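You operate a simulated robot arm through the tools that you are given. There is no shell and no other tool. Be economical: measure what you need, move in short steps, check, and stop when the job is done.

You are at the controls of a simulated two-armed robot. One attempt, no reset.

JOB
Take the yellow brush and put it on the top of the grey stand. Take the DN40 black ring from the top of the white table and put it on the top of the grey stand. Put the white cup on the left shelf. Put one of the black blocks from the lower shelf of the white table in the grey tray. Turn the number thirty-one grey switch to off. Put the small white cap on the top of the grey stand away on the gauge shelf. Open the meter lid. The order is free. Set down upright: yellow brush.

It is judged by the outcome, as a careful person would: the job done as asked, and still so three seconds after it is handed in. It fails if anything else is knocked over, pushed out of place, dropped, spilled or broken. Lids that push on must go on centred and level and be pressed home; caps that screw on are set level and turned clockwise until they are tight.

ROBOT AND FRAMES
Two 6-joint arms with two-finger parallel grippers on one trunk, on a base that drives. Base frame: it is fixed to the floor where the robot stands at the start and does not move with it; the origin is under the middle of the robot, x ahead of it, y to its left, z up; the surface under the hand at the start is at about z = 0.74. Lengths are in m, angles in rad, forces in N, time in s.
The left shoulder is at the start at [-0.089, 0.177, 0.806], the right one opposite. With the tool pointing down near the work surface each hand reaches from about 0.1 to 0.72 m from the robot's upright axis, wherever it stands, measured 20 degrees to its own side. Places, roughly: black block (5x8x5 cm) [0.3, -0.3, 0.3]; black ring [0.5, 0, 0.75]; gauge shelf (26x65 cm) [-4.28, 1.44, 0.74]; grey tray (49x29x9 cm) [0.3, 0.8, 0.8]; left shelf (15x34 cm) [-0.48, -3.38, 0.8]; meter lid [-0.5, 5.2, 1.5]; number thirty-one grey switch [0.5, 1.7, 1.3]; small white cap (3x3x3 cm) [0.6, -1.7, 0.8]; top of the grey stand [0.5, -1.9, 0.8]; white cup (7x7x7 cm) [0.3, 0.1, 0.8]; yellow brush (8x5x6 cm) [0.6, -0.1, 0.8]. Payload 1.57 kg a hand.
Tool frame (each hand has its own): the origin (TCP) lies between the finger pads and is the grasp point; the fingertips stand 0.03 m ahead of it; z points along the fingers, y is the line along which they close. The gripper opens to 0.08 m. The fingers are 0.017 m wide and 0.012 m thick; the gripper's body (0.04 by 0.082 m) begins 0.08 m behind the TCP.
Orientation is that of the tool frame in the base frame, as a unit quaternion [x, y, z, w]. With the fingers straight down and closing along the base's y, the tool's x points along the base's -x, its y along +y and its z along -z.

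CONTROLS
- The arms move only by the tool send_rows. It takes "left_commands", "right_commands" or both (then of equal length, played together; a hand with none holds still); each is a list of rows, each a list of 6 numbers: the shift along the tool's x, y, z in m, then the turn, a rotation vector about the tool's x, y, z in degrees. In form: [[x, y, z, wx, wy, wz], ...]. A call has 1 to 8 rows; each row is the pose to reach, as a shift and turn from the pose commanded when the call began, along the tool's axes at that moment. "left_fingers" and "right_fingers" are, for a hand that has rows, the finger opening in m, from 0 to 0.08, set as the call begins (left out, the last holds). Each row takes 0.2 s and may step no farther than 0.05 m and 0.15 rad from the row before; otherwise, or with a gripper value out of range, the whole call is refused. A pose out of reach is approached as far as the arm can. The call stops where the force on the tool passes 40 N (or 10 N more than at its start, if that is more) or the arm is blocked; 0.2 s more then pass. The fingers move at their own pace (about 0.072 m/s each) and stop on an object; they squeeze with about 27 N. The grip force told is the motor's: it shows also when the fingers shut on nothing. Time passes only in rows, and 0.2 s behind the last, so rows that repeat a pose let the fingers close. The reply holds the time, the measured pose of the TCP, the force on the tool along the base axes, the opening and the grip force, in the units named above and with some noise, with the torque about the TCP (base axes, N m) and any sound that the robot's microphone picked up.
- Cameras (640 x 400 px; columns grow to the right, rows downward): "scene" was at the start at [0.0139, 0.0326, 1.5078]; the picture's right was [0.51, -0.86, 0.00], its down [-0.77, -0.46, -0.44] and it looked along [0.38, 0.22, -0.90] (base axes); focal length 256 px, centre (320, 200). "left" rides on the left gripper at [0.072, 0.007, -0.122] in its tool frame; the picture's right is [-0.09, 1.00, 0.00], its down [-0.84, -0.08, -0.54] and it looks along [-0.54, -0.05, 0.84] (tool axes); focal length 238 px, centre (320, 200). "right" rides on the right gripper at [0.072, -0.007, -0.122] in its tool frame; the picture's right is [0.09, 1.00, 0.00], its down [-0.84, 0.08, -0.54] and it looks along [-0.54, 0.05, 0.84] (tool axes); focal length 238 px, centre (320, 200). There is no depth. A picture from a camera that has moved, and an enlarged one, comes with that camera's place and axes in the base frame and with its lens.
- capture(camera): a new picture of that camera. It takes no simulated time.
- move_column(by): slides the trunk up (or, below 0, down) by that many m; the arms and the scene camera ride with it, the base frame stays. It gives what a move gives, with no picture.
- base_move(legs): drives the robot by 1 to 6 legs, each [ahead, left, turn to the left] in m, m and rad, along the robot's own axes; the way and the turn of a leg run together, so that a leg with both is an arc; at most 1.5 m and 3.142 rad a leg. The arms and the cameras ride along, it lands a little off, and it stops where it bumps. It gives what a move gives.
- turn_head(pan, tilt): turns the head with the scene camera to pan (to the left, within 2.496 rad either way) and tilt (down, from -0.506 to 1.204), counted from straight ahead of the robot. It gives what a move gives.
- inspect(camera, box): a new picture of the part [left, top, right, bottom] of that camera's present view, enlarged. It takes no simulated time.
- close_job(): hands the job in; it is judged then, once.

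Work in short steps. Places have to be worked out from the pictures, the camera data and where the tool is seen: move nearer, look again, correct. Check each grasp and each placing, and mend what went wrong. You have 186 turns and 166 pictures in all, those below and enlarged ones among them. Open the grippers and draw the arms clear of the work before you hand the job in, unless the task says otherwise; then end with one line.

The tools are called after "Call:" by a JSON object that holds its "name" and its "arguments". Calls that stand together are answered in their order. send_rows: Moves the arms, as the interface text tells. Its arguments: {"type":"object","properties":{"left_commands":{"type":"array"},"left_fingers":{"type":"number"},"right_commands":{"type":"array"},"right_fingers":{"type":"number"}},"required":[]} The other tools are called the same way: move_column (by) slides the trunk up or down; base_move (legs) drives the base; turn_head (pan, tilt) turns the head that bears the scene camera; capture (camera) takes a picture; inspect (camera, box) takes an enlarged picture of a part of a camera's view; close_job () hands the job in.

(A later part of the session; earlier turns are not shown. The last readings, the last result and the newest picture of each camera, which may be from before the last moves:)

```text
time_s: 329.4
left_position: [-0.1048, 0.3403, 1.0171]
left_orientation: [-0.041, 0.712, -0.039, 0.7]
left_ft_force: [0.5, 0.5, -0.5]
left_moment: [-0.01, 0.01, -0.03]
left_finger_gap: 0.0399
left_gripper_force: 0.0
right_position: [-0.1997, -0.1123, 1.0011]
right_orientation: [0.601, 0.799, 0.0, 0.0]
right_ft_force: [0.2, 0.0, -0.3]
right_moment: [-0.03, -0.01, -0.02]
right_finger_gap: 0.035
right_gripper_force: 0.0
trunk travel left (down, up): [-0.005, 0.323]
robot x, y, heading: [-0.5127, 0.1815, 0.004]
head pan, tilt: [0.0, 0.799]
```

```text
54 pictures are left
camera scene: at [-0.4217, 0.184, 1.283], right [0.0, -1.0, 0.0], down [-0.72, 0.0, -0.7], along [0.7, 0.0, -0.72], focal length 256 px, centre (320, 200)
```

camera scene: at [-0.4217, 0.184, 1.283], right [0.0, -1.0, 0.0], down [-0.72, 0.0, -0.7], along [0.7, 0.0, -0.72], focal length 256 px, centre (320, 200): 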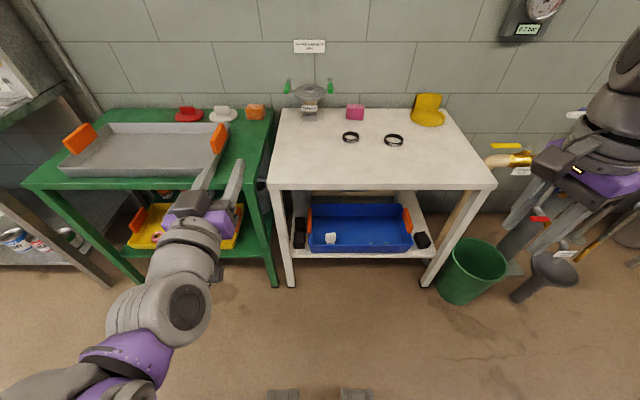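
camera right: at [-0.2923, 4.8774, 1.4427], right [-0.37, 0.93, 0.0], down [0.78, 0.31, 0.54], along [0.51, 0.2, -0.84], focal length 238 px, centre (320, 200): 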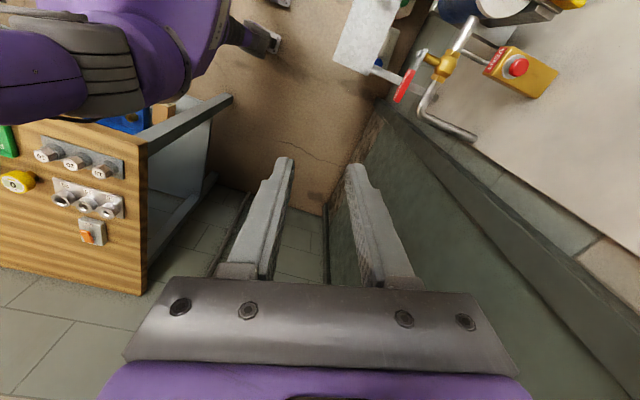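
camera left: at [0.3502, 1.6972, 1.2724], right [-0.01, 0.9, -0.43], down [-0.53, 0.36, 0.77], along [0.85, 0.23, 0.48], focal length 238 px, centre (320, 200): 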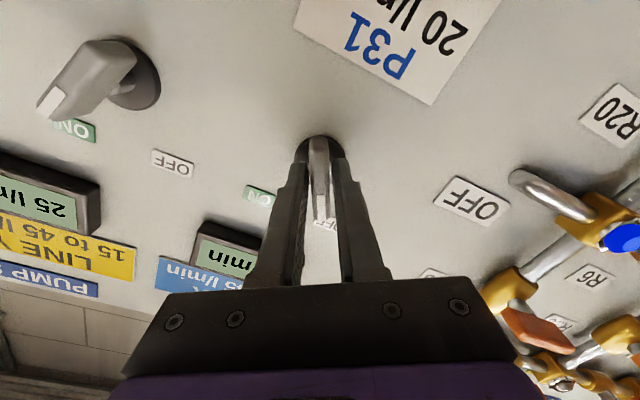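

Call:
{"name": "inspect", "arguments": {"camera": "scene", "box": [270, 170, 470, 290]}}

```text
3.20 times, centred on (370, 230) of scene
camera zoom: at [-0.4217, 0.184, 1.283], right [0.0, -1.0, 0.0], down [-0.72, 0.0, -0.7], along [0.7, 0.0, -0.72], focal length 821 px, centre (160, 104)
```

zoom: 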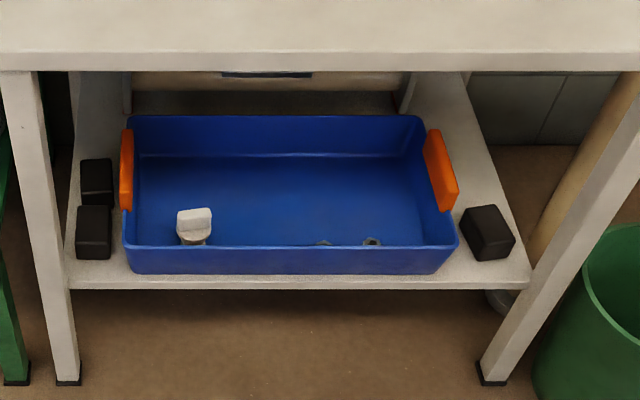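

The right-hand block is free-standing beside the blue tray: about (0.27, -0.28), top at z≈0.33, turned about 11°. I drive right and reorient the right hand to point forward-down with 11° yaw.

Call:
{"name": "base_move", "arguments": {"legs": [[0, -0.3, 0]]}}

Call:
{"name": "send_rows", "arguments": {"right_commands": [[0, 0, 0, -2.97, -3.25, -6.68], [0, 0, 0, -5.95, -6.49, -13.36], [0, 0, 0, -8.92, -9.74, -20.04], [0, 0, 0, -11.9, -12.98, -26.72], [0, 0, 0, -14.87, -16.23, -33.4], [0, 0, 0, -17.85, -19.47, -40.08], [0, 0, 0, -20.8, -22.7, -46.76], [0, 0, 0, -23.8, -25.96, -53.44]], "right_fingers": 0.08}}

Call:
{"name": "send_rows", "arguments": {"right_commands": [[0, 0, 0, -2.91, -3.17, -6.53], [0, 0, 0, -5.82, -6.35, -13.07], [0, 0, 0, -8.73, -9.52, -19.6], [0, 0, 0, -11.64, -12.7, -26.1]]}}

Call:
{"name": "capture", "arguments": {"camera": "right"}}

```text
time_s: 332.6
left_position: [-0.1051, 0.0389, 1.0178]
left_orientation: [-0.041, 0.712, -0.039, 0.7]
left_ft_force: [0.6, 0.1, -0.1]
left_moment: [0.03, 0.0, -0.01]
left_finger_gap: 0.04
left_gripper_force: 0.1
right_position: [-0.1982, -0.4132, 1.001]
right_orientation: [0.602, 0.799, 0.0, 0.0]
right_ft_force: [-0.6, 1.0, -1.0]
right_moment: [0.03, 0.0, -0.02]
right_finger_gap: 0.0348
right_gripper_force: 0.1
trunk travel left (down, up): [-0.005, 0.323]
robot x, y, heading: [-0.5129, -0.1232, 0.004]
head pan, tilt: [0.0, 0.799]
```

```text
time_s: 334.4
left_position: [-0.1054, 0.0387, 1.0181]
left_orientation: [-0.04, 0.712, -0.04, 0.7]
left_ft_force: [-0.2, -0.2, 0.2]
left_moment: [0.03, 0.03, -0.03]
left_finger_gap: 0.0403
left_gripper_force: 0.0
right_position: [-0.1997, -0.4134, 1.0007]
right_orientation: [0.155, 0.944, 0.028, 0.291]
right_ft_force: [-0.2, -0.3, 0.2]
right_moment: [0.02, -0.03, -0.03]
right_finger_gap: 0.08
right_gripper_force: 0.1
trunk travel left (down, up): [-0.005, 0.323]
robot x, y, heading: [-0.5158, -0.1189, 0.003]
head pan, tilt: [0.0, 0.799]
```

```text
time_s: 335.6
left_position: [-0.1044, 0.0383, 1.0174]
left_orientation: [-0.041, 0.712, -0.04, 0.7]
left_ft_force: [0.1, -0.5, -0.3]
left_moment: [0.0, -0.02, -0.02]
left_finger_gap: 0.04
left_gripper_force: 0.0
right_position: [-0.1825, -0.3713, 0.9989]
right_orientation: [-0.147, 0.899, 0.086, 0.403]
right_ft_force: [-0.6, -0.7, -0.6]
right_moment: [0.01, -0.01, -0.01]
right_finger_gap: 0.08
right_gripper_force: 0.1
trunk travel left (down, up): [-0.005, 0.323]
robot x, y, heading: [-0.5126, -0.1211, 0.008]
head pan, tilt: [0.0, 0.799]
stopped in row 4 (right hand): the arm was blocked; the commanded pose is now the measured one
```

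```text
52 pictures are left
camera right: at [-0.3106, -0.4231, 1.0254], right [-0.39, 0.92, -0.03], down [0.13, 0.09, 0.99], along [0.91, 0.38, -0.15], focal length 238 px, centre (320, 200)
```

right: 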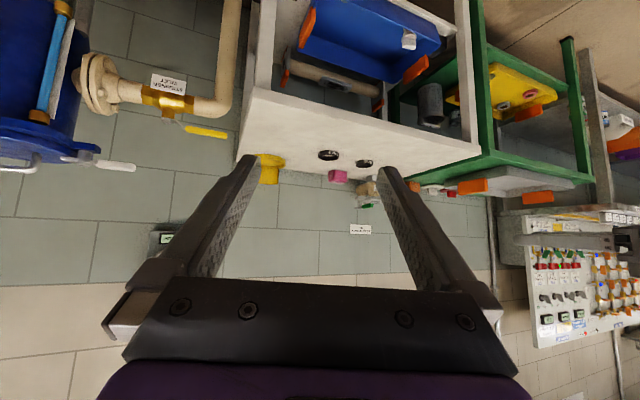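

The arm hit a limit at a yaw of about 20°, pitch 41°. I turn back 9° of yaw and check the posture before reaching down.

Call:
{"name": "send_rows", "arguments": {"right_commands": [[0, 0, 0, 3.4, -0.16, 2.97], [0, 0, 0, 6.75, -0.32, 5.94]]}}

Call:
{"name": "capture", "arguments": {"camera": "scene"}}

```text
time_s: 336.2
left_position: [-0.105, 0.0387, 1.0172]
left_orientation: [-0.04, 0.712, -0.039, 0.7]
left_ft_force: [-0.7, -0.4, -0.4]
left_moment: [0.0, 0.01, -0.04]
left_finger_gap: 0.04
left_gripper_force: 0.1
right_position: [-0.1819, -0.3727, 0.9982]
right_orientation: [-0.073, 0.908, 0.052, 0.409]
right_ft_force: [-0.2, -0.3, -0.8]
right_moment: [0.0, 0.0, 0.0]
right_finger_gap: 0.0799
right_gripper_force: 0.1
trunk travel left (down, up): [-0.005, 0.323]
robot x, y, heading: [-0.5138, -0.1177, -0.001]
head pan, tilt: [0.0, 0.799]
```

```text
51 pictures are left
camera scene: at [-0.4217, -0.118, 1.283], right [0.0, -1.0, 0.0], down [-0.72, 0.0, -0.7], along [0.7, 0.0, -0.72], focal length 256 px, centre (320, 200)
```

scene: 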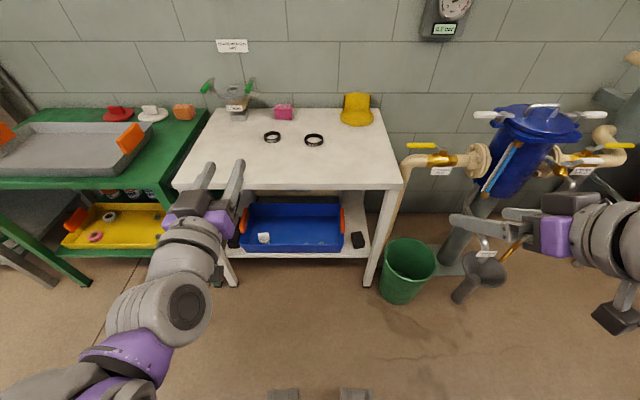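

Call:
{"name": "inspect", "arguments": {"camera": "scene", "box": [310, 190, 410, 270]}}

```text
5.00 times, centred on (360, 230) of scene
camera zoom: at [-0.4217, -0.118, 1.283], right [0.0, -1.0, 0.0], down [-0.72, 0.0, -0.7], along [0.7, 0.0, -0.72], focal length 1282 px, centre (120, 50)
```

zoom: 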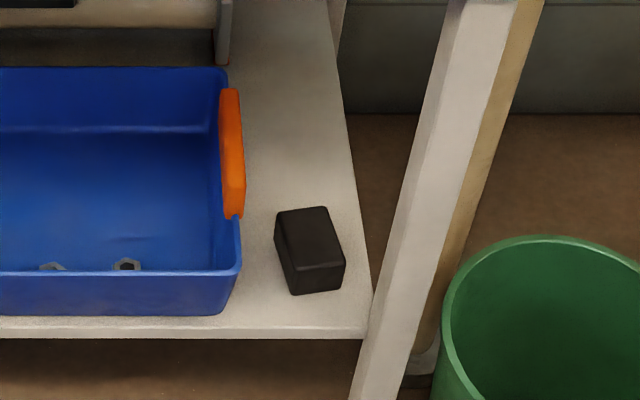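

Block triangulates to centre ≈(0.29, -0.295), about 5×6 cm, top z≈0.30 on a shelf at ≈0.26. I drive forward 0.21 m and lower the right hand to in front of the shelf.

Call:
{"name": "base_move", "arguments": {"legs": [[0.21, 0, 0]]}}

Call:
{"name": "send_rows", "arguments": {"right_commands": [[0.0307, 0.0037, 0.0316, 0, 0, 0], [0.0613, 0.0074, 0.0632, 0, 0, 0], [0.092, 0.0111, 0.0948, 0, 0, 0], [0.1227, 0.0148, 0.1264, 0, 0, 0], [0.1533, 0.0184, 0.158, 0, 0, 0], [0.184, 0.0221, 0.1896, 0, 0, 0], [0.2146, 0.0258, 0.2212, 0, 0, 0], [0.2453, 0.0295, 0.2528, 0, 0, 0]]}}

Call:
{"name": "send_rows", "arguments": {"right_commands": [[0.0222, -0.0043, 0.0405, 0, 0, 0], [0.0445, -0.0086, 0.081, 0, 0, 0], [0.0667, -0.013, 0.1216, 0, 0, 0], [0.089, -0.0173, 0.1622, 0, 0, 0], [0.1112, -0.0216, 0.2027, 0, 0, 0]]}}

Call:
{"name": "capture", "arguments": {"camera": "right"}}

Call:
{"name": "capture", "arguments": {"camera": "scene"}}

```text
time_s: 337.8
left_position: [0.1056, 0.0387, 1.0167]
left_orientation: [-0.041, 0.712, -0.038, 0.7]
left_ft_force: [-0.2, -0.1, 0.0]
left_moment: [-0.02, 0.0, 0.01]
left_finger_gap: 0.0399
left_gripper_force: 0.0
right_position: [0.0285, -0.3699, 0.9979]
right_orientation: [-0.074, 0.909, 0.053, 0.407]
right_ft_force: [0.5, -0.3, 0.3]
right_moment: [0.0, 0.0, 0.0]
right_finger_gap: 0.08
right_gripper_force: 0.1
trunk travel left (down, up): [-0.005, 0.323]
robot x, y, heading: [-0.3031, -0.1192, 0.004]
head pan, tilt: [0.0, 0.799]
```

```text
time_s: 339.6
left_position: [0.1058, 0.04, 1.0176]
left_orientation: [-0.04, 0.712, -0.039, 0.7]
left_ft_force: [-0.3, -0.9, 0.2]
left_moment: [-0.02, 0.01, 0.02]
left_finger_gap: 0.04
left_gripper_force: 0.1
right_position: [0.0476, -0.3259, 0.6461]
right_orientation: [-0.074, 0.908, 0.053, 0.408]
right_ft_force: [0.0, -0.2, -0.4]
right_moment: [-0.03, 0.02, 0.01]
right_finger_gap: 0.08
right_gripper_force: 0.0
trunk travel left (down, up): [-0.005, 0.323]
robot x, y, heading: [-0.301, -0.1198, 0.002]
head pan, tilt: [0.0, 0.799]
```

```text
time_s: 340.9
left_position: [0.1053, 0.0396, 1.017]
left_orientation: [-0.041, 0.712, -0.04, 0.7]
left_ft_force: [0.5, 1.1, -0.2]
left_moment: [-0.02, -0.02, 0.01]
left_finger_gap: 0.0399
left_gripper_force: 0.2
right_position: [0.1484, -0.3314, 0.458]
right_orientation: [-0.073, 0.908, 0.05, 0.41]
right_ft_force: [-5.3, -0.5, 4.8]
right_moment: [-0.22, -0.07, -0.28]
right_finger_gap: 0.079
right_gripper_force: 0.1
right hand out of reach, approached as far as the arm can: row 4, 5
trunk travel left (down, up): [-0.005, 0.323]
robot x, y, heading: [-0.3027, -0.1185, -0.001]
head pan, tilt: [0.0, 0.799]
stopped in row 5 (right hand): the force on the tool passed its limit at 137 N (the readings are from after the stop); the commanded pose is now the measured one
```

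```text
49 pictures are left
camera right: at [0.0142, -0.3615, 0.4844], right [-0.23, 0.97, -0.04], down [0.14, 0.07, 0.99], along [0.96, 0.23, -0.15], focal length 238 px, centre (320, 200)
```

right: 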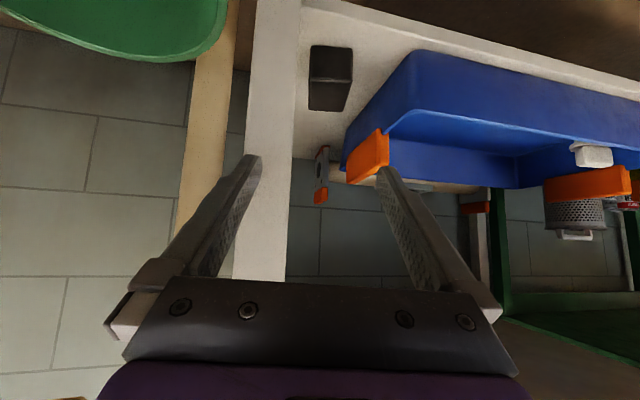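

```text
48 pictures are left
camera scene: at [-0.2121, -0.1176, 1.283], right [0.0, -1.0, 0.0], down [-0.72, 0.0, -0.7], along [0.7, 0.0, -0.72], focal length 256 px, centre (320, 200)
```

scene: 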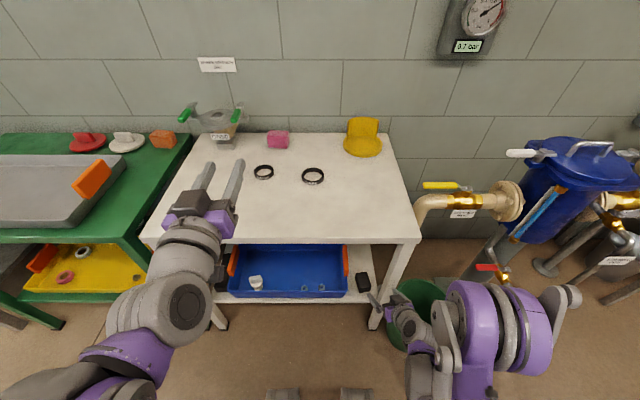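

The finger struck the table's front-right leg (137 N), but the table and its items haven't shifted. The leg is close to the block's right, so I'll come from the left instead: retreat, back the robot up and left, with the hand yawed −10° and pitched 60° down.

Call:
{"name": "send_rows", "arguments": {"right_commands": [[0.0187, 0.0074, -0.036, 0, 0, 0], [0.0373, 0.0147, -0.072, 0, 0, 0], [0.0373, 0.0147, -0.072, 3.6, 4.5, 3.6], [0.0373, 0.0147, -0.072, 7.15, 9.05, 7.15], [0.0373, 0.0147, -0.072, 10.7, 13.6, 10.7], [0.0373, 0.0147, -0.072, 14.3, 18.1, 14.3]], "right_fingers": 0.07}}

Call:
{"name": "base_move", "arguments": {"legs": [[-0.08, 0, 0], [0, 0.2, 0]]}}

Call:
{"name": "inspect", "arguments": {"camera": "scene", "box": [220, 180, 520, 380]}}

Call:
{"name": "capture", "arguments": {"camera": "right"}}

```text
time_s: 342.3
left_position: [0.1059, 0.0385, 1.0176]
left_orientation: [-0.04, 0.712, -0.039, 0.7]
left_ft_force: [-0.8, -0.1, -0.9]
left_moment: [-0.01, 0.01, -0.02]
left_finger_gap: 0.04
left_gripper_force: 0.2
right_position: [0.0707, -0.3304, 0.4772]
right_orientation: [0.084, 0.962, -0.025, 0.257]
right_ft_force: [0.1, -0.1, -0.4]
right_moment: [-0.03, 0.03, 0.03]
right_finger_gap: 0.0698
right_gripper_force: 0.0
right hand out of reach, approached as far as the arm can: row 1, 2, 3, 4
trunk travel left (down, up): [-0.005, 0.323]
robot x, y, heading: [-0.3013, -0.1198, 0.001]
head pan, tilt: [0.0, 0.799]
```

```text
time_s: 345.3
left_position: [0.0246, 0.236, 1.0172]
left_orientation: [-0.041, 0.712, -0.041, 0.7]
left_ft_force: [0.4, -0.2, -0.7]
left_moment: [-0.02, -0.03, -0.02]
left_finger_gap: 0.0402
left_gripper_force: 0.1
right_position: [-0.0098, -0.1341, 0.4764]
right_orientation: [0.084, 0.962, -0.024, 0.257]
right_ft_force: [0.2, -0.3, -0.9]
right_moment: [0.03, 0.04, -0.02]
right_finger_gap: 0.0701
right_gripper_force: 0.1
trunk travel left (down, up): [-0.005, 0.323]
robot x, y, heading: [-0.3808, 0.0756, 0.0]
head pan, tilt: [0.0, 0.799]
```

```text
2.00 times, centred on (370, 280) of scene
camera zoom: at [-0.2916, 0.0793, 1.283], right [0.0, -1.0, 0.0], down [-0.72, 0.0, -0.7], along [0.7, 0.0, -0.72], focal length 513 px, centre (220, 40)
```

zoom: 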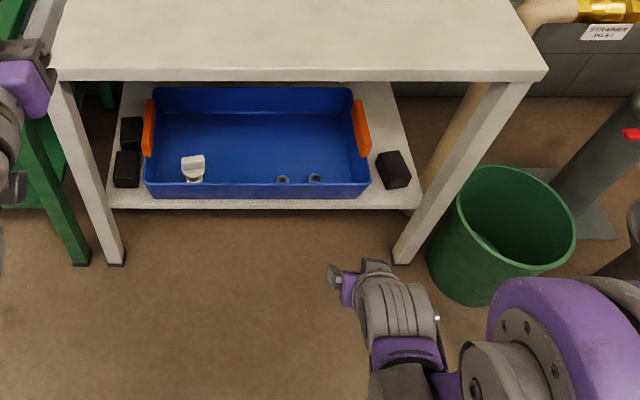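

```text
46 pictures are left
camera right: at [-0.132, -0.1177, 0.5469], right [0.09, 0.99, -0.05], down [0.46, 0.0, 0.89], along [0.88, -0.11, -0.46], focal length 238 px, centre (320, 200)
```

right: 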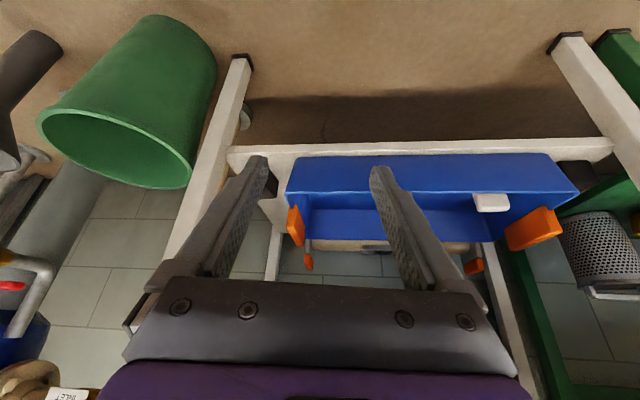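

The hand is in the right attitude, and the block is confirmed at about (0.287, -0.293). I move in over the tray's right corner, staying left of the leg.

Call:
{"name": "send_rows", "arguments": {"right_commands": [[-0.0295, -0.0148, 0.0316, 0, 0, 0], [-0.0589, -0.0296, 0.0633, 0, 0, 0], [-0.0884, -0.0444, 0.0949, 0, 0, 0], [-0.1178, -0.0592, 0.1265, 0, 0, 0], [-0.1473, -0.074, 0.1582, 0, 0, 0], [-0.1767, -0.0888, 0.1898, 0, 0, 0]], "right_fingers": 0.068}}

Call:
{"name": "capture", "arguments": {"camera": "right"}}

Call:
{"name": "inspect", "arguments": {"camera": "scene", "box": [300, 180, 500, 320]}}

```text
time_s: 346.7
left_position: [0.0252, 0.235, 1.0175]
left_orientation: [-0.04, 0.712, -0.039, 0.7]
left_ft_force: [-0.1, -0.5, 0.4]
left_moment: [0.0, 0.0, 0.02]
left_finger_gap: 0.0398
left_gripper_force: 0.1
right_position: [0.2195, -0.2642, 0.4006]
right_orientation: [0.084, 0.962, -0.024, 0.258]
right_ft_force: [0.0, 0.3, 0.0]
right_moment: [0.03, 0.02, -0.02]
right_finger_gap: 0.0683
right_gripper_force: 0.0
trunk travel left (down, up): [-0.005, 0.323]
robot x, y, heading: [-0.3813, 0.0794, 0.005]
head pan, tilt: [0.0, 0.799]
```

```text
45 pictures are left
camera right: at [0.0971, -0.2489, 0.4707], right [0.09, 0.99, -0.05], down [0.46, 0.0, 0.89], along [0.88, -0.11, -0.46], focal length 238 px, centre (320, 200)
```

right: 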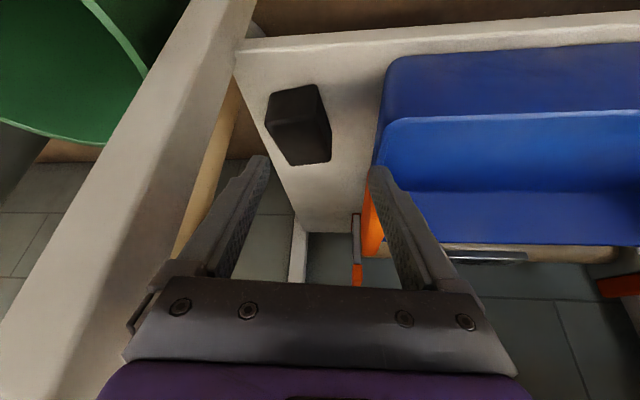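

```text
2.86 times, centred on (400, 250) of scene
camera zoom: at [-0.2912, 0.0789, 1.283], right [0.0, -1.0, 0.0], down [-0.72, 0.0, -0.7], along [0.7, 0.0, -0.72], focal length 733 px, centre (91, 57)
```

zoom: 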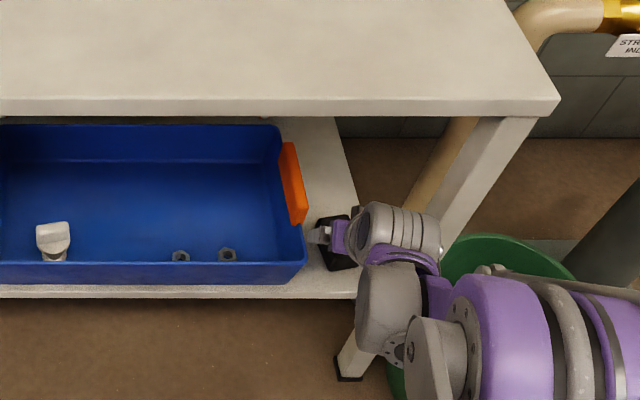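

Call:
{"name": "inspect", "arguments": {"camera": "right", "box": [220, 40, 420, 200]}}

```text
2.50 times, centred on (320, 120) of right
camera zoom: at [0.0971, -0.2489, 0.4707], right [0.09, 0.99, -0.05], down [0.46, 0.0, 0.89], along [0.88, -0.11, -0.46], focal length 596 px, centre (320, 400)
```

zoom: 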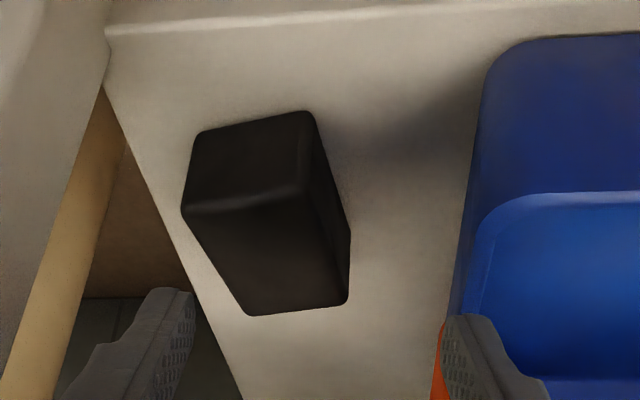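

Now it's clear: the block is 5×8×5 cm with the long side along x, centred about (0.301, -0.299), top z≈0.294. I shift over its centreline with fingers wide and come down part way.

Call:
{"name": "send_rows", "arguments": {"right_commands": [[-0.011, -0.0211, 0.018, 0, 0, 0], [-0.011, -0.0211, 0.05, 0, 0, 0], [-0.011, -0.0211, 0.08, 0, 0, 0]], "right_fingers": 0.079}}

Call:
{"name": "capture", "arguments": {"camera": "right"}}

```text
time_s: 347.5
left_position: [0.0252, 0.2358, 1.0175]
left_orientation: [-0.041, 0.712, -0.038, 0.7]
left_ft_force: [-0.1, 0.8, -0.5]
left_moment: [-0.05, -0.04, -0.02]
left_finger_gap: 0.0397
left_gripper_force: 0.1
right_position: [0.2655, -0.2943, 0.3364]
right_orientation: [0.083, 0.962, -0.024, 0.258]
right_ft_force: [-0.5, -1.0, -0.2]
right_moment: [-0.03, 0.01, -0.01]
right_finger_gap: 0.0791
right_gripper_force: 0.1
trunk travel left (down, up): [-0.005, 0.323]
robot x, y, heading: [-0.3831, 0.0776, 0.004]
head pan, tilt: [0.0, 0.799]
```

```text
42 pictures are left
camera right: at [0.1432, -0.2779, 0.4069], right [0.09, 0.99, -0.05], down [0.46, 0.0, 0.89], along [0.88, -0.11, -0.46], focal length 238 px, centre (320, 200)
```

right: 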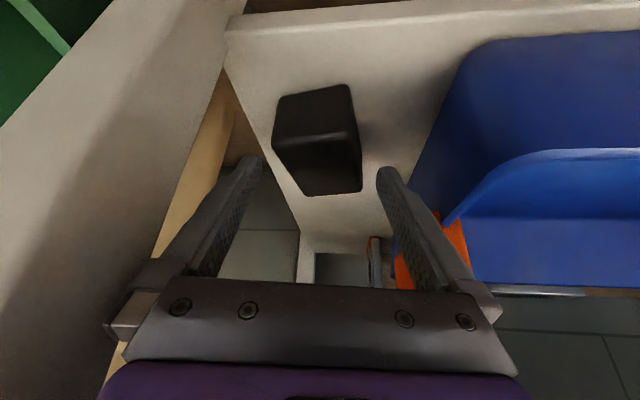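

The block lies between the fingers with the leg clear. Final descent and close.

Call:
{"name": "send_rows", "arguments": {"right_commands": [[0, 0.001, 0.025, 0, 0, 0], [0, 0.001, 0.045, 0, 0, 0], [0, 0.001, 0.056, 0, 0, 0]]}}

Call:
{"name": "send_rows", "arguments": {"right_commands": [[0, 0, 0, 0, 0, 0], [0, 0, 0, 0, 0, 0], [0, 0, 0, 0, 0, 0]], "right_fingers": 0.0}}

Call:
{"name": "capture", "arguments": {"camera": "right"}}

```text
time_s: 348.1
left_position: [0.025, 0.2366, 1.0192]
left_orientation: [-0.041, 0.711, -0.04, 0.7]
left_ft_force: [-0.2, 0.1, 0.2]
left_moment: [-0.02, 0.01, 0.03]
left_finger_gap: 0.0401
left_gripper_force: 0.1
right_position: [0.2865, -0.298, 0.2997]
right_orientation: [0.084, 0.963, -0.023, 0.256]
right_ft_force: [-7.5, 1.7, 11.2]
right_moment: [0.47, 0.07, 0.44]
right_finger_gap: 0.079
right_gripper_force: 0.1
trunk travel left (down, up): [-0.005, 0.323]
robot x, y, heading: [-0.3828, 0.0819, 0.002]
head pan, tilt: [0.0, 0.799]
stopped in row 3 (right hand): the force on the tool passed its limit at 60 N (the readings are from after the stop); the commanded pose is now the measured one
```

```text
time_s: 348.9
left_position: [0.0241, 0.2367, 1.0182]
left_orientation: [-0.042, 0.711, -0.039, 0.7]
left_ft_force: [0.8, -0.2, 0.2]
left_moment: [0.03, -0.02, -0.02]
left_finger_gap: 0.0398
left_gripper_force: 0.0
right_position: [0.2874, -0.2944, 0.3007]
right_orientation: [0.082, 0.963, -0.022, 0.257]
right_ft_force: [4.9, 10.6, 12.7]
right_moment: [0.72, -0.35, 0.05]
right_finger_gap: 0.0503
right_gripper_force: 26.9
trunk travel left (down, up): [-0.005, 0.323]
robot x, y, heading: [-0.3873, 0.0773, 0.004]
head pan, tilt: [0.0, 0.799]
```

```text
41 pictures are left
camera right: at [0.165, -0.28, 0.3703], right [0.09, 0.99, -0.05], down [0.46, 0.0, 0.89], along [0.88, -0.1, -0.46], focal length 238 px, centre (320, 200)
```

right: 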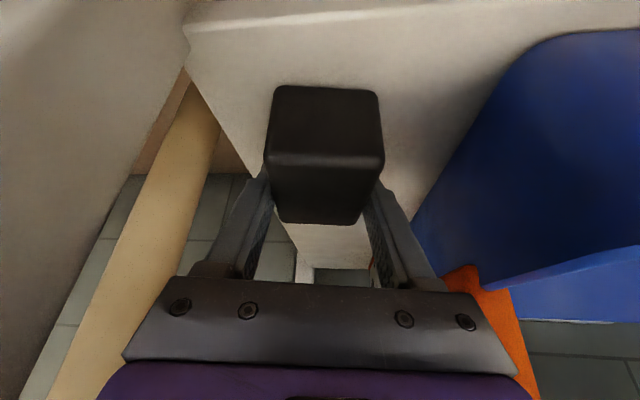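

Block gripped (50 mm) and aligned itself with the fingers. I lift gently, first 3 cm, and check forces.

Call:
{"name": "send_rows", "arguments": {"right_commands": [[-0.005, 0, -0.009, 0, 0, 0], [-0.015, 0.003, -0.026, 0, 0, 0]]}}

Call:
{"name": "capture", "arguments": {"camera": "right"}}

Call:
{"name": "inspect", "arguments": {"camera": "scene", "box": [300, 180, 500, 320]}}

```text
time_s: 349.6
left_position: [0.0262, 0.2348, 1.0173]
left_orientation: [-0.04, 0.712, -0.038, 0.7]
left_ft_force: [-0.5, 0.2, 1.1]
left_moment: [0.01, -0.01, -0.06]
left_finger_gap: 0.0398
left_gripper_force: 0.1
right_position: [0.2873, -0.2948, 0.3288]
right_orientation: [0.084, 0.963, -0.024, 0.256]
right_ft_force: [0.1, -0.4, -1.2]
right_moment: [-0.01, -0.02, -0.02]
right_finger_gap: 0.0503
right_gripper_force: 26.7
trunk travel left (down, up): [-0.005, 0.323]
robot x, y, heading: [-0.3827, 0.079, 0.004]
head pan, tilt: [0.0, 0.799]
```

```text
40 pictures are left
camera right: at [0.1645, -0.2793, 0.3992], right [0.09, 0.99, -0.05], down [0.46, 0.0, 0.89], along [0.88, -0.11, -0.46], focal length 238 px, centre (320, 200)
```

right: 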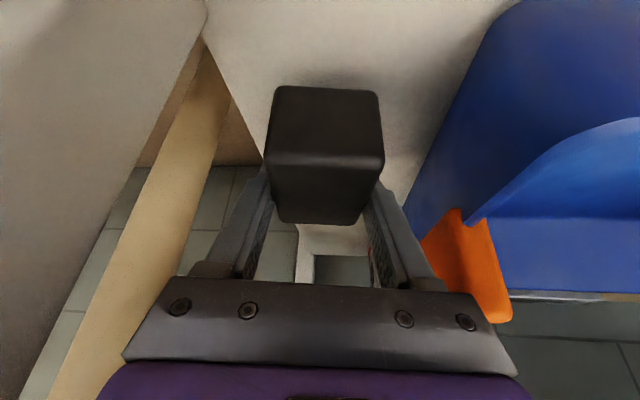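

```text
2.86 times, centred on (400, 250) of scene
camera zoom: at [-0.2915, 0.0789, 1.283], right [0.0, -1.0, 0.0], down [-0.72, 0.0, -0.7], along [0.7, 0.0, -0.72], focal length 733 px, centre (91, 57)
```

zoom: 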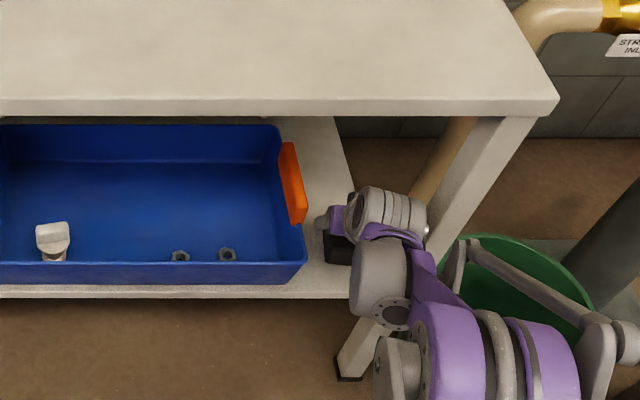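

Block is free and the tray unmoved. I bring it up, left and out from under the table.

Call:
{"name": "send_rows", "arguments": {"right_commands": [[-0.0064, 0.0021, -0.0424, 0, 0, 0], [-0.0128, 0.0043, -0.0848, 0, 0, 0], [0.014, 0.0238, -0.1062, 0, 0, 0], [0.0407, 0.0434, -0.1275, 0, 0, 0], [0.074, 0.0502, -0.1467, 0, 0, 0], [0.107, 0.057, -0.1658, 0, 0, 0], [0.1404, 0.0637, -0.185, 0, 0, 0]]}}

Call:
{"name": "capture", "arguments": {"camera": "scene"}}

```text
time_s: 351.1
left_position: [0.0252, 0.2352, 1.0184]
left_orientation: [-0.041, 0.712, -0.038, 0.7]
left_ft_force: [-0.7, -1.0, 0.6]
left_moment: [-0.01, 0.02, 0.01]
left_finger_gap: 0.04
left_gripper_force: 0.1
right_position: [0.0872, -0.1944, 0.4195]
right_orientation: [0.083, 0.963, -0.022, 0.256]
right_ft_force: [-0.6, 0.0, -1.8]
right_moment: [-0.01, -0.01, -0.04]
right_finger_gap: 0.0501
right_gripper_force: 27.1
trunk travel left (down, up): [-0.005, 0.323]
robot x, y, heading: [-0.386, 0.0768, 0.001]
head pan, tilt: [0.0, 0.799]
```

```text
38 pictures are left
camera scene: at [-0.2916, 0.0791, 1.283], right [0.0, -1.0, 0.0], down [-0.72, 0.0, -0.7], along [0.7, 0.0, -0.72], focal length 256 px, centre (320, 200)
```

scene: 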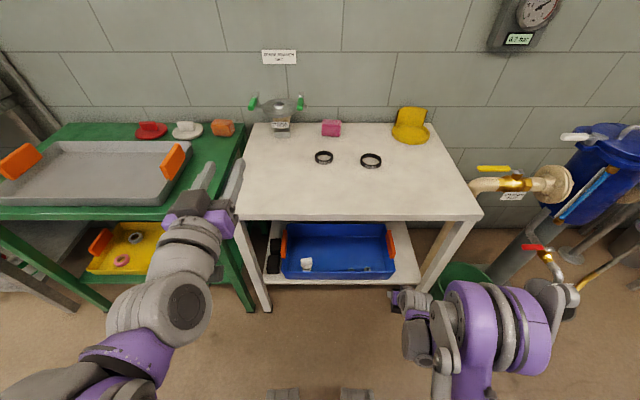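

Block is out. I back up a little, raise the trunk, and drive left to in front of the grey tray.

Call:
{"name": "base_move", "arguments": {"legs": [[-0.15, 0, 0]]}}

Call:
{"name": "move_column", "arguments": {"by": 0.3}}

Call:
{"name": "send_rows", "arguments": {"right_commands": [[-0.022, 0, -0.039, 0, 0, 0], [-0.045, 0, -0.078, 0, 0, 0], [-0.067, 0, -0.117, 0, 0, 0], [-0.09, 0, -0.156, 0, 0, 0], [-0.112, 0, -0.195, 0, 0, 0], [-0.134, 0, -0.234, 0, 0, 0], [-0.157, 0, -0.273, 0, 0, 0]]}}

Call:
{"name": "base_move", "arguments": {"legs": [[0, 0.85, 0]]}}

Call:
{"name": "turn_head", "arguments": {"pan": -0.15, "tilt": 0.75}}

Call:
{"name": "capture", "arguments": {"camera": "scene"}}

```text
time_s: 352.5
left_position: [-0.1234, 0.2338, 1.0163]
left_orientation: [-0.04, 0.712, -0.04, 0.7]
left_ft_force: [0.2, 0.0, -1.3]
left_moment: [0.02, 0.01, 0.0]
left_finger_gap: 0.0401
left_gripper_force: 0.1
right_position: [-0.0617, -0.195, 0.4208]
right_orientation: [0.083, 0.963, -0.023, 0.256]
right_ft_force: [-0.7, -0.7, -1.6]
right_moment: [0.01, -0.02, 0.02]
right_finger_gap: 0.0501
right_gripper_force: 27.3
trunk travel left (down, up): [-0.005, 0.323]
robot x, y, heading: [-0.5323, 0.0787, 0.002]
head pan, tilt: [0.0, 0.799]
```

```text
time_s: 355.5
left_position: [-0.1242, 0.2357, 1.3169]
left_orientation: [-0.041, 0.712, -0.04, 0.7]
left_ft_force: [0.4, -0.2, 0.0]
left_moment: [-0.01, -0.02, -0.03]
left_finger_gap: 0.0398
left_gripper_force: 0.0
right_position: [-0.059, -0.1945, 0.7219]
right_orientation: [0.083, 0.963, -0.023, 0.255]
right_ft_force: [-0.6, 0.9, -1.1]
right_moment: [0.02, -0.04, 0.01]
right_finger_gap: 0.0499
right_gripper_force: 27.2
trunk travel left (down, up): [-0.305, 0.023]
robot x, y, heading: [-0.5304, 0.0783, 0.004]
head pan, tilt: [0.0, 0.799]
```

```text
time_s: 357.1
left_position: [-0.1233, 0.2364, 1.3169]
left_orientation: [-0.042, 0.712, -0.039, 0.7]
left_ft_force: [-0.1, -0.4, 0.4]
left_moment: [0.02, -0.01, -0.01]
left_finger_gap: 0.04
left_gripper_force: 0.0
right_position: [-0.0569, -0.1948, 1.0371]
right_orientation: [0.083, 0.963, -0.023, 0.256]
right_ft_force: [-0.4, -0.1, -1.1]
right_moment: [0.02, -0.04, -0.01]
right_finger_gap: 0.0502
right_gripper_force: 26.8
trunk travel left (down, up): [-0.305, 0.023]
robot x, y, heading: [-0.5317, 0.0774, 0.003]
head pan, tilt: [0.0, 0.799]
```

```text
time_s: 365.0
left_position: [-0.1232, 1.0912, 1.3172]
left_orientation: [-0.041, 0.712, -0.039, 0.7]
left_ft_force: [0.2, -0.4, -0.4]
left_moment: [0.02, -0.03, -0.01]
left_finger_gap: 0.0399
left_gripper_force: 0.0
right_position: [-0.0572, 0.6608, 1.0361]
right_orientation: [0.084, 0.963, -0.024, 0.256]
right_ft_force: [0.3, 0.7, -1.3]
right_moment: [0.0, -0.04, 0.01]
right_finger_gap: 0.0495
right_gripper_force: 27.0
trunk travel left (down, up): [-0.305, 0.023]
robot x, y, heading: [-0.531, 0.9371, -0.001]
head pan, tilt: [0.0, 0.799]
```

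```text
time_s: 365.7
left_position: [-0.1223, 1.091, 1.3161]
left_orientation: [-0.04, 0.712, -0.04, 0.7]
left_ft_force: [0.2, 0.4, -0.7]
left_moment: [0.0, 0.01, 0.0]
left_finger_gap: 0.0399
left_gripper_force: 0.1
right_position: [-0.0572, 0.6596, 1.036]
right_orientation: [0.085, 0.963, -0.023, 0.256]
right_ft_force: [0.0, 0.0, -1.4]
right_moment: [0.02, -0.05, 0.03]
right_finger_gap: 0.0498
right_gripper_force: 26.9
trunk travel left (down, up): [-0.305, 0.023]
robot x, y, heading: [-0.5293, 0.932, 0.004]
head pan, tilt: [-0.15, 0.75]
```

```text
37 pictures are left
camera scene: at [-0.4904, 0.9223, 1.5949], right [-0.15, -0.99, 0.0], down [-0.67, 0.1, -0.73], along [0.72, -0.11, -0.68], focal length 256 px, centre (320, 200)
```

scene: 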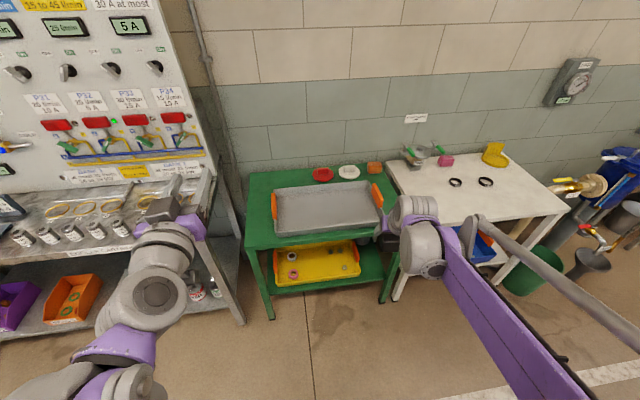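

Tray centre is about (0.33, 0.75). I drive in, then position the block over it.

Call:
{"name": "base_move", "arguments": {"legs": [[0.27, 0.07, 0]]}}

Call:
{"name": "send_rows", "arguments": {"right_commands": [[-0.0341, 0.007, 0.0196, 0, 0, 0], [-0.0682, 0.0139, 0.0392, 0, 0, 0], [-0.094, 0.019, 0.058, 0, 0, 0], [-0.082, 0.019, 0.0935, 0, 0, 0], [-0.065, 0.019, 0.123, 0, 0, 0]]}}

Call:
{"name": "capture", "arguments": {"camera": "right"}}

Call:
{"name": "capture", "arguments": {"camera": "scene"}}

```text
time_s: 367.7
left_position: [0.1449, 1.1622, 1.3172]
left_orientation: [-0.04, 0.712, -0.04, 0.7]
left_ft_force: [-0.2, 0.5, -0.4]
left_moment: [-0.02, 0.03, 0.01]
left_finger_gap: 0.0402
left_gripper_force: 0.1
right_position: [0.2133, 0.7314, 1.0363]
right_orientation: [0.083, 0.963, -0.023, 0.256]
right_ft_force: [-0.3, 0.7, -1.2]
right_moment: [-0.02, -0.01, 0.0]
right_finger_gap: 0.0495
right_gripper_force: 27.2
trunk travel left (down, up): [-0.305, 0.023]
robot x, y, heading: [-0.2606, 1.005, 0.001]
head pan, tilt: [-0.15, 0.75]
```

```text
time_s: 368.9
left_position: [0.1469, 1.1615, 1.3171]
left_orientation: [-0.041, 0.712, -0.038, 0.7]
left_ft_force: [-0.5, 0.3, 0.1]
left_moment: [0.0, 0.0, 0.01]
left_finger_gap: 0.0401
left_gripper_force: 0.0
right_position: [0.332, 0.7296, 0.9622]
right_orientation: [0.083, 0.963, -0.022, 0.255]
right_ft_force: [1.3, -0.7, -1.5]
right_moment: [-0.04, -0.01, -0.01]
right_finger_gap: 0.0498
right_gripper_force: 27.0
trunk travel left (down, up): [-0.305, 0.023]
robot x, y, heading: [-0.2608, 0.999, 0.003]
head pan, tilt: [-0.15, 0.75]
```

```text
36 pictures are left
camera right: at [0.2103, 0.7447, 1.031], right [0.09, 0.99, -0.05], down [0.46, 0.0, 0.89], along [0.88, -0.1, -0.46], focal length 238 px, centre (320, 200)
```

right: 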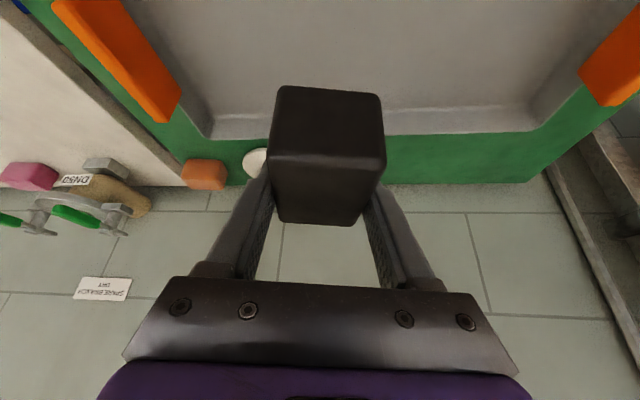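

```text
35 pictures are left
camera scene: at [-0.2207, 0.992, 1.5949], right [-0.15, -0.99, 0.0], down [-0.67, 0.1, -0.73], along [0.72, -0.11, -0.68], focal length 256 px, centre (320, 200)
```

scene: 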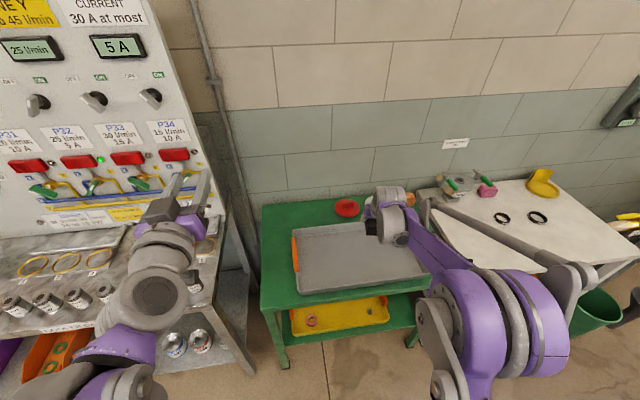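

The tray spans x 0.19–0.47, y 0.54–0.98, so the block is over it. I lower straight down.

Call:
{"name": "send_rows", "arguments": {"right_commands": [[0.0224, 0, 0.0389, 0, 0, 0], [0.0449, 0, 0.0779, 0, 0, 0], [0.0628, 0, 0.109, 0, 0, 0]]}}

Call:
{"name": "capture", "arguments": {"camera": "right"}}

```text
time_s: 369.7
left_position: [0.1456, 1.1617, 1.3168]
left_orientation: [-0.04, 0.712, -0.039, 0.7]
left_ft_force: [0.0, -1.2, 0.8]
left_moment: [0.01, -0.01, 0.0]
left_finger_gap: 0.0401
left_gripper_force: 0.0
right_position: [0.3313, 0.729, 0.8345]
right_orientation: [0.084, 0.963, -0.023, 0.255]
right_ft_force: [-0.1, 0.1, -1.3]
right_moment: [-0.01, -0.02, -0.01]
right_finger_gap: 0.0496
right_gripper_force: 27.1
trunk travel left (down, up): [-0.305, 0.023]
robot x, y, heading: [-0.265, 1.004, 0.004]
head pan, tilt: [-0.15, 0.75]
```

```text
34 pictures are left
camera right: at [0.2088, 0.7449, 0.9051], right [0.09, 0.99, -0.05], down [0.46, 0.0, 0.89], along [0.88, -0.1, -0.46], focal length 238 px, centre (320, 200)
```

right: 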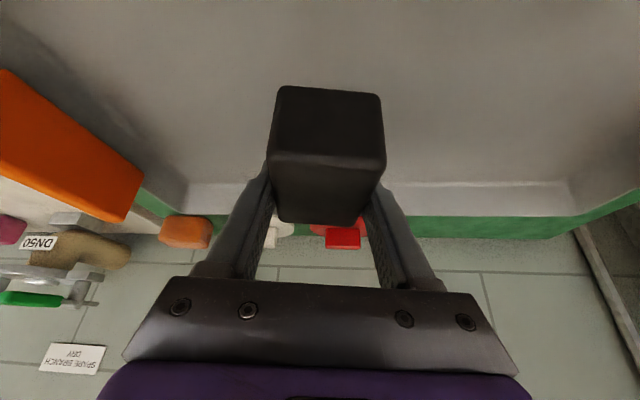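

Inside the tray and still in the air; I continue in small steps until contact.

Call:
{"name": "send_rows", "arguments": {"right_commands": [[0.006, 0, 0.0104, 0, 0, 0], [0.011, 0, 0.0191, 0, 0, 0], [0.014, 0, 0.0242, 0, 0, 0]]}}

```text
time_s: 370.5
left_position: [0.1458, 1.161, 1.3174]
left_orientation: [-0.04, 0.712, -0.04, 0.7]
left_ft_force: [-0.2, -0.6, -1.1]
left_moment: [-0.01, -0.01, -0.01]
left_finger_gap: 0.0399
left_gripper_force: 0.0
right_position: [0.3305, 0.7289, 0.8077]
right_orientation: [0.083, 0.963, -0.023, 0.257]
right_ft_force: [0.2, -0.4, -2.0]
right_moment: [-0.03, -0.02, -0.05]
right_finger_gap: 0.0498
right_gripper_force: 26.8
trunk travel left (down, up): [-0.305, 0.023]
robot x, y, heading: [-0.2602, 1.0033, -0.002]
head pan, tilt: [-0.15, 0.75]
```

Call:
{"name": "send_rows", "arguments": {"right_commands": [[0.002, 0, 0.0035, 0, 0, 0], [0.004, 0, 0.0069, 0, 0, 0], [0.006, 0, 0.0104, 0, 0, 0]]}}

Call:
{"name": "capture", "arguments": {"camera": "right"}}

```text
time_s: 371.3
left_position: [0.146, 1.1608, 1.318]
left_orientation: [-0.041, 0.712, -0.038, 0.7]
left_ft_force: [-0.3, 0.5, 0.0]
left_moment: [-0.02, 0.0, 0.01]
left_finger_gap: 0.0398
left_gripper_force: 0.1
right_position: [0.3303, 0.7293, 0.7961]
right_orientation: [0.084, 0.963, -0.023, 0.255]
right_ft_force: [-0.5, -0.3, -1.2]
right_moment: [-0.01, -0.03, 0.02]
right_finger_gap: 0.0498
right_gripper_force: 26.2
trunk travel left (down, up): [-0.305, 0.023]
robot x, y, heading: [-0.2624, 1.0048, 0.002]
head pan, tilt: [-0.15, 0.75]
```

```text
33 pictures are left
camera right: at [0.2086, 0.7451, 0.866], right [0.09, 0.99, -0.05], down [0.46, 0.0, 0.89], along [0.88, -0.1, -0.46], focal length 238 px, centre (320, 200)
```

right: 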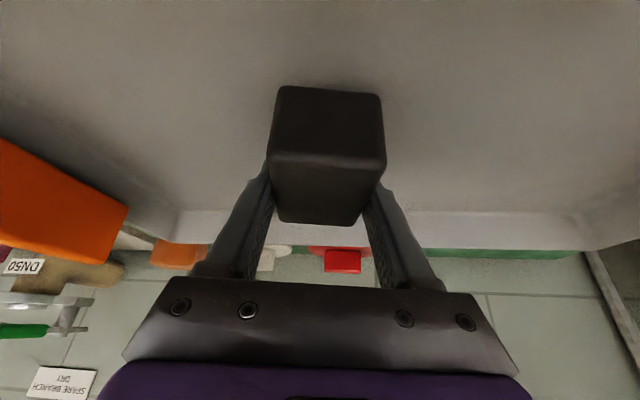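

Call:
{"name": "send_rows", "arguments": {"right_commands": [[0.0015, 0, 0.0026, 0, 0, 0], [0.003, 0, 0.0052, 0, 0, 0], [0.0035, 0, 0.0061, 0, 0, 0]]}}

```text
time_s: 372.1
left_position: [0.1452, 1.162, 1.3175]
left_orientation: [-0.04, 0.712, -0.039, 0.7]
left_ft_force: [-0.1, -0.4, 1.0]
left_moment: [0.01, -0.05, -0.02]
left_finger_gap: 0.0401
left_gripper_force: 0.1
right_position: [0.3313, 0.7297, 0.7889]
right_orientation: [0.083, 0.963, -0.023, 0.257]
right_ft_force: [-0.1, 0.5, -0.9]
right_moment: [-0.01, -0.02, -0.02]
right_finger_gap: 0.0497
right_gripper_force: 26.6
trunk travel left (down, up): [-0.305, 0.023]
robot x, y, heading: [-0.2643, 1.0002, 0.001]
head pan, tilt: [-0.15, 0.75]
```

Still no contact at 0.789; continuing gently.

Call:
{"name": "send_rows", "arguments": {"right_commands": [[0.0015, 0, 0.0026, 0, 0, 0], [0.0025, 0, 0.0043, 0, 0, 0]]}}

```text
time_s: 372.7
left_position: [0.1457, 1.1622, 1.3181]
left_orientation: [-0.04, 0.712, -0.04, 0.7]
left_ft_force: [0.0, 0.1, -0.5]
left_moment: [-0.02, -0.01, 0.0]
left_finger_gap: 0.0399
left_gripper_force: 0.0
right_position: [0.3295, 0.7299, 0.7844]
right_orientation: [0.084, 0.963, -0.022, 0.256]
right_ft_force: [-0.4, -0.6, -1.4]
right_moment: [0.0, -0.02, -0.02]
right_finger_gap: 0.0497
right_gripper_force: 27.6
trunk travel left (down, up): [-0.305, 0.023]
robot x, y, heading: [-0.2587, 1.0063, -0.002]
head pan, tilt: [-0.15, 0.75]
```

Call:
{"name": "send_rows", "arguments": {"right_commands": [[0.0015, 0, 0.0026, 0, 0, 0], [0.0025, 0, 0.0043, 0, 0, 0], [0.0035, 0, 0.0061, 0, 0, 0]]}}

Call:
{"name": "inspect", "arguments": {"camera": "right", "box": [220, 60, 440, 240]}}

```text
time_s: 373.5
left_position: [0.1459, 1.1621, 1.3176]
left_orientation: [-0.041, 0.712, -0.039, 0.7]
left_ft_force: [0.6, 0.3, -0.6]
left_moment: [-0.03, -0.01, -0.02]
left_finger_gap: 0.0401
left_gripper_force: 0.1
right_position: [0.3306, 0.7294, 0.7758]
right_orientation: [0.084, 0.963, -0.023, 0.256]
right_ft_force: [0.5, -0.9, -1.9]
right_moment: [0.04, -0.06, 0.03]
right_finger_gap: 0.0498
right_gripper_force: 26.6
trunk travel left (down, up): [-0.305, 0.023]
robot x, y, heading: [-0.2614, 1.0047, 0.004]
head pan, tilt: [-0.15, 0.75]
```

```text
2.22 times, centred on (330, 150) of right
camera zoom: at [0.2085, 0.745, 0.8473], right [0.09, 0.99, -0.05], down [0.46, 0.0, 0.89], along [0.88, -0.1, -0.46], focal length 530 px, centre (298, 311)
```

zoom: 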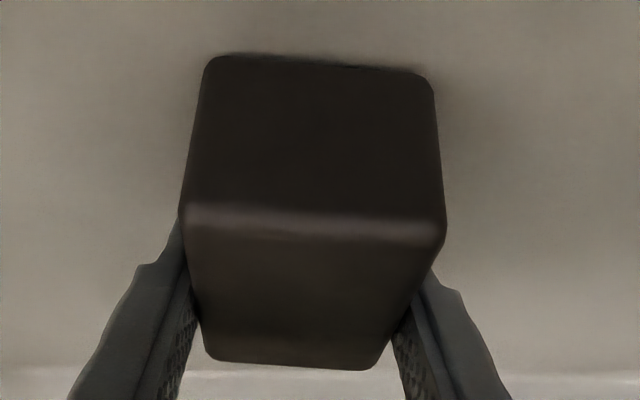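

Almost touching; a few mm more.

Call:
{"name": "send_rows", "arguments": {"right_commands": [[0.001, 0, 0.0017, 0, 0, 0], [0.002, 0, 0.0035, 0, 0, 0]]}}

```text
time_s: 374.1
left_position: [0.1447, 1.1621, 1.3179]
left_orientation: [-0.042, 0.711, -0.039, 0.701]
left_ft_force: [-0.1, -0.6, -0.6]
left_moment: [0.01, -0.03, 0.04]
left_finger_gap: 0.0402
left_gripper_force: 0.1
right_position: [0.3304, 0.7292, 0.7761]
right_orientation: [0.084, 0.962, -0.023, 0.257]
right_ft_force: [1.0, -2.1, 19.0]
right_moment: [0.29, -0.23, 0.14]
right_finger_gap: 0.0495
right_gripper_force: 26.2
trunk travel left (down, up): [-0.305, 0.023]
robot x, y, heading: [-0.2632, 1.0031, -0.0]
head pan, tilt: [-0.15, 0.75]
```

Contact (19 N). Ease off, open, and withdraw straight up.

Call:
{"name": "send_rows", "arguments": {"right_commands": [[-0.001, 0, -0.0017, 0, 0, 0], [-0.001, 0, -0.0017, 0, 0, 0], [-0.001, 0, -0.0017, 0, 0, 0]], "right_fingers": 0.078}}

Call:
{"name": "send_rows", "arguments": {"right_commands": [[-0.015, 0, -0.026, 0, 0, 0], [-0.037, 0, -0.065, 0, 0, 0], [-0.06, 0, -0.104, 0, 0, 0], [-0.082, 0, -0.143, 0, 0, 0], [-0.105, 0, -0.182, 0, 0, 0], [-0.12, 0, -0.21, 0, 0, 0]]}}

Call:
{"name": "capture", "arguments": {"camera": "right"}}

```text
time_s: 374.9
left_position: [0.1456, 1.1609, 1.3177]
left_orientation: [-0.04, 0.711, -0.039, 0.701]
left_ft_force: [0.8, -0.8, 0.4]
left_moment: [-0.02, 0.0, 0.01]
left_finger_gap: 0.0398
left_gripper_force: 0.1
right_position: [0.3306, 0.7291, 0.7758]
right_orientation: [0.083, 0.963, -0.023, 0.256]
right_ft_force: [-2.3, -3.8, 11.9]
right_moment: [0.28, -0.07, 0.0]
right_finger_gap: 0.0735
right_gripper_force: 0.1
trunk travel left (down, up): [-0.305, 0.023]
robot x, y, heading: [-0.261, 1.0025, 0.002]
head pan, tilt: [-0.15, 0.75]
```

```text
time_s: 376.3
left_position: [0.1454, 1.1607, 1.3173]
left_orientation: [-0.041, 0.712, -0.04, 0.7]
left_ft_force: [-0.8, -0.1, -0.3]
left_moment: [0.0, 0.01, 0.04]
left_finger_gap: 0.0401
left_gripper_force: 0.0
right_position: [0.3288, 0.7295, 1.0181]
right_orientation: [0.083, 0.963, -0.023, 0.256]
right_ft_force: [-0.3, 0.0, -0.2]
right_moment: [0.0, 0.02, -0.01]
right_finger_gap: 0.0781
right_gripper_force: 0.1
trunk travel left (down, up): [-0.305, 0.023]
robot x, y, heading: [-0.2625, 1.0052, 0.002]
head pan, tilt: [-0.15, 0.75]
```

```text
31 pictures are left
camera right: at [0.2079, 0.7455, 1.089], right [0.09, 0.99, -0.05], down [0.46, 0.0, 0.89], along [0.88, -0.1, -0.46], focal length 238 px, centre (320, 200)
```

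right: 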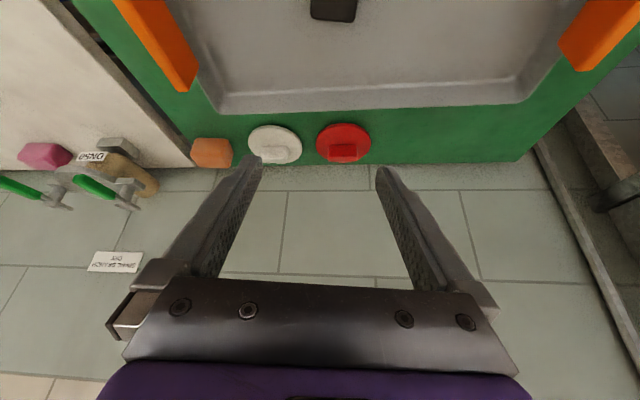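

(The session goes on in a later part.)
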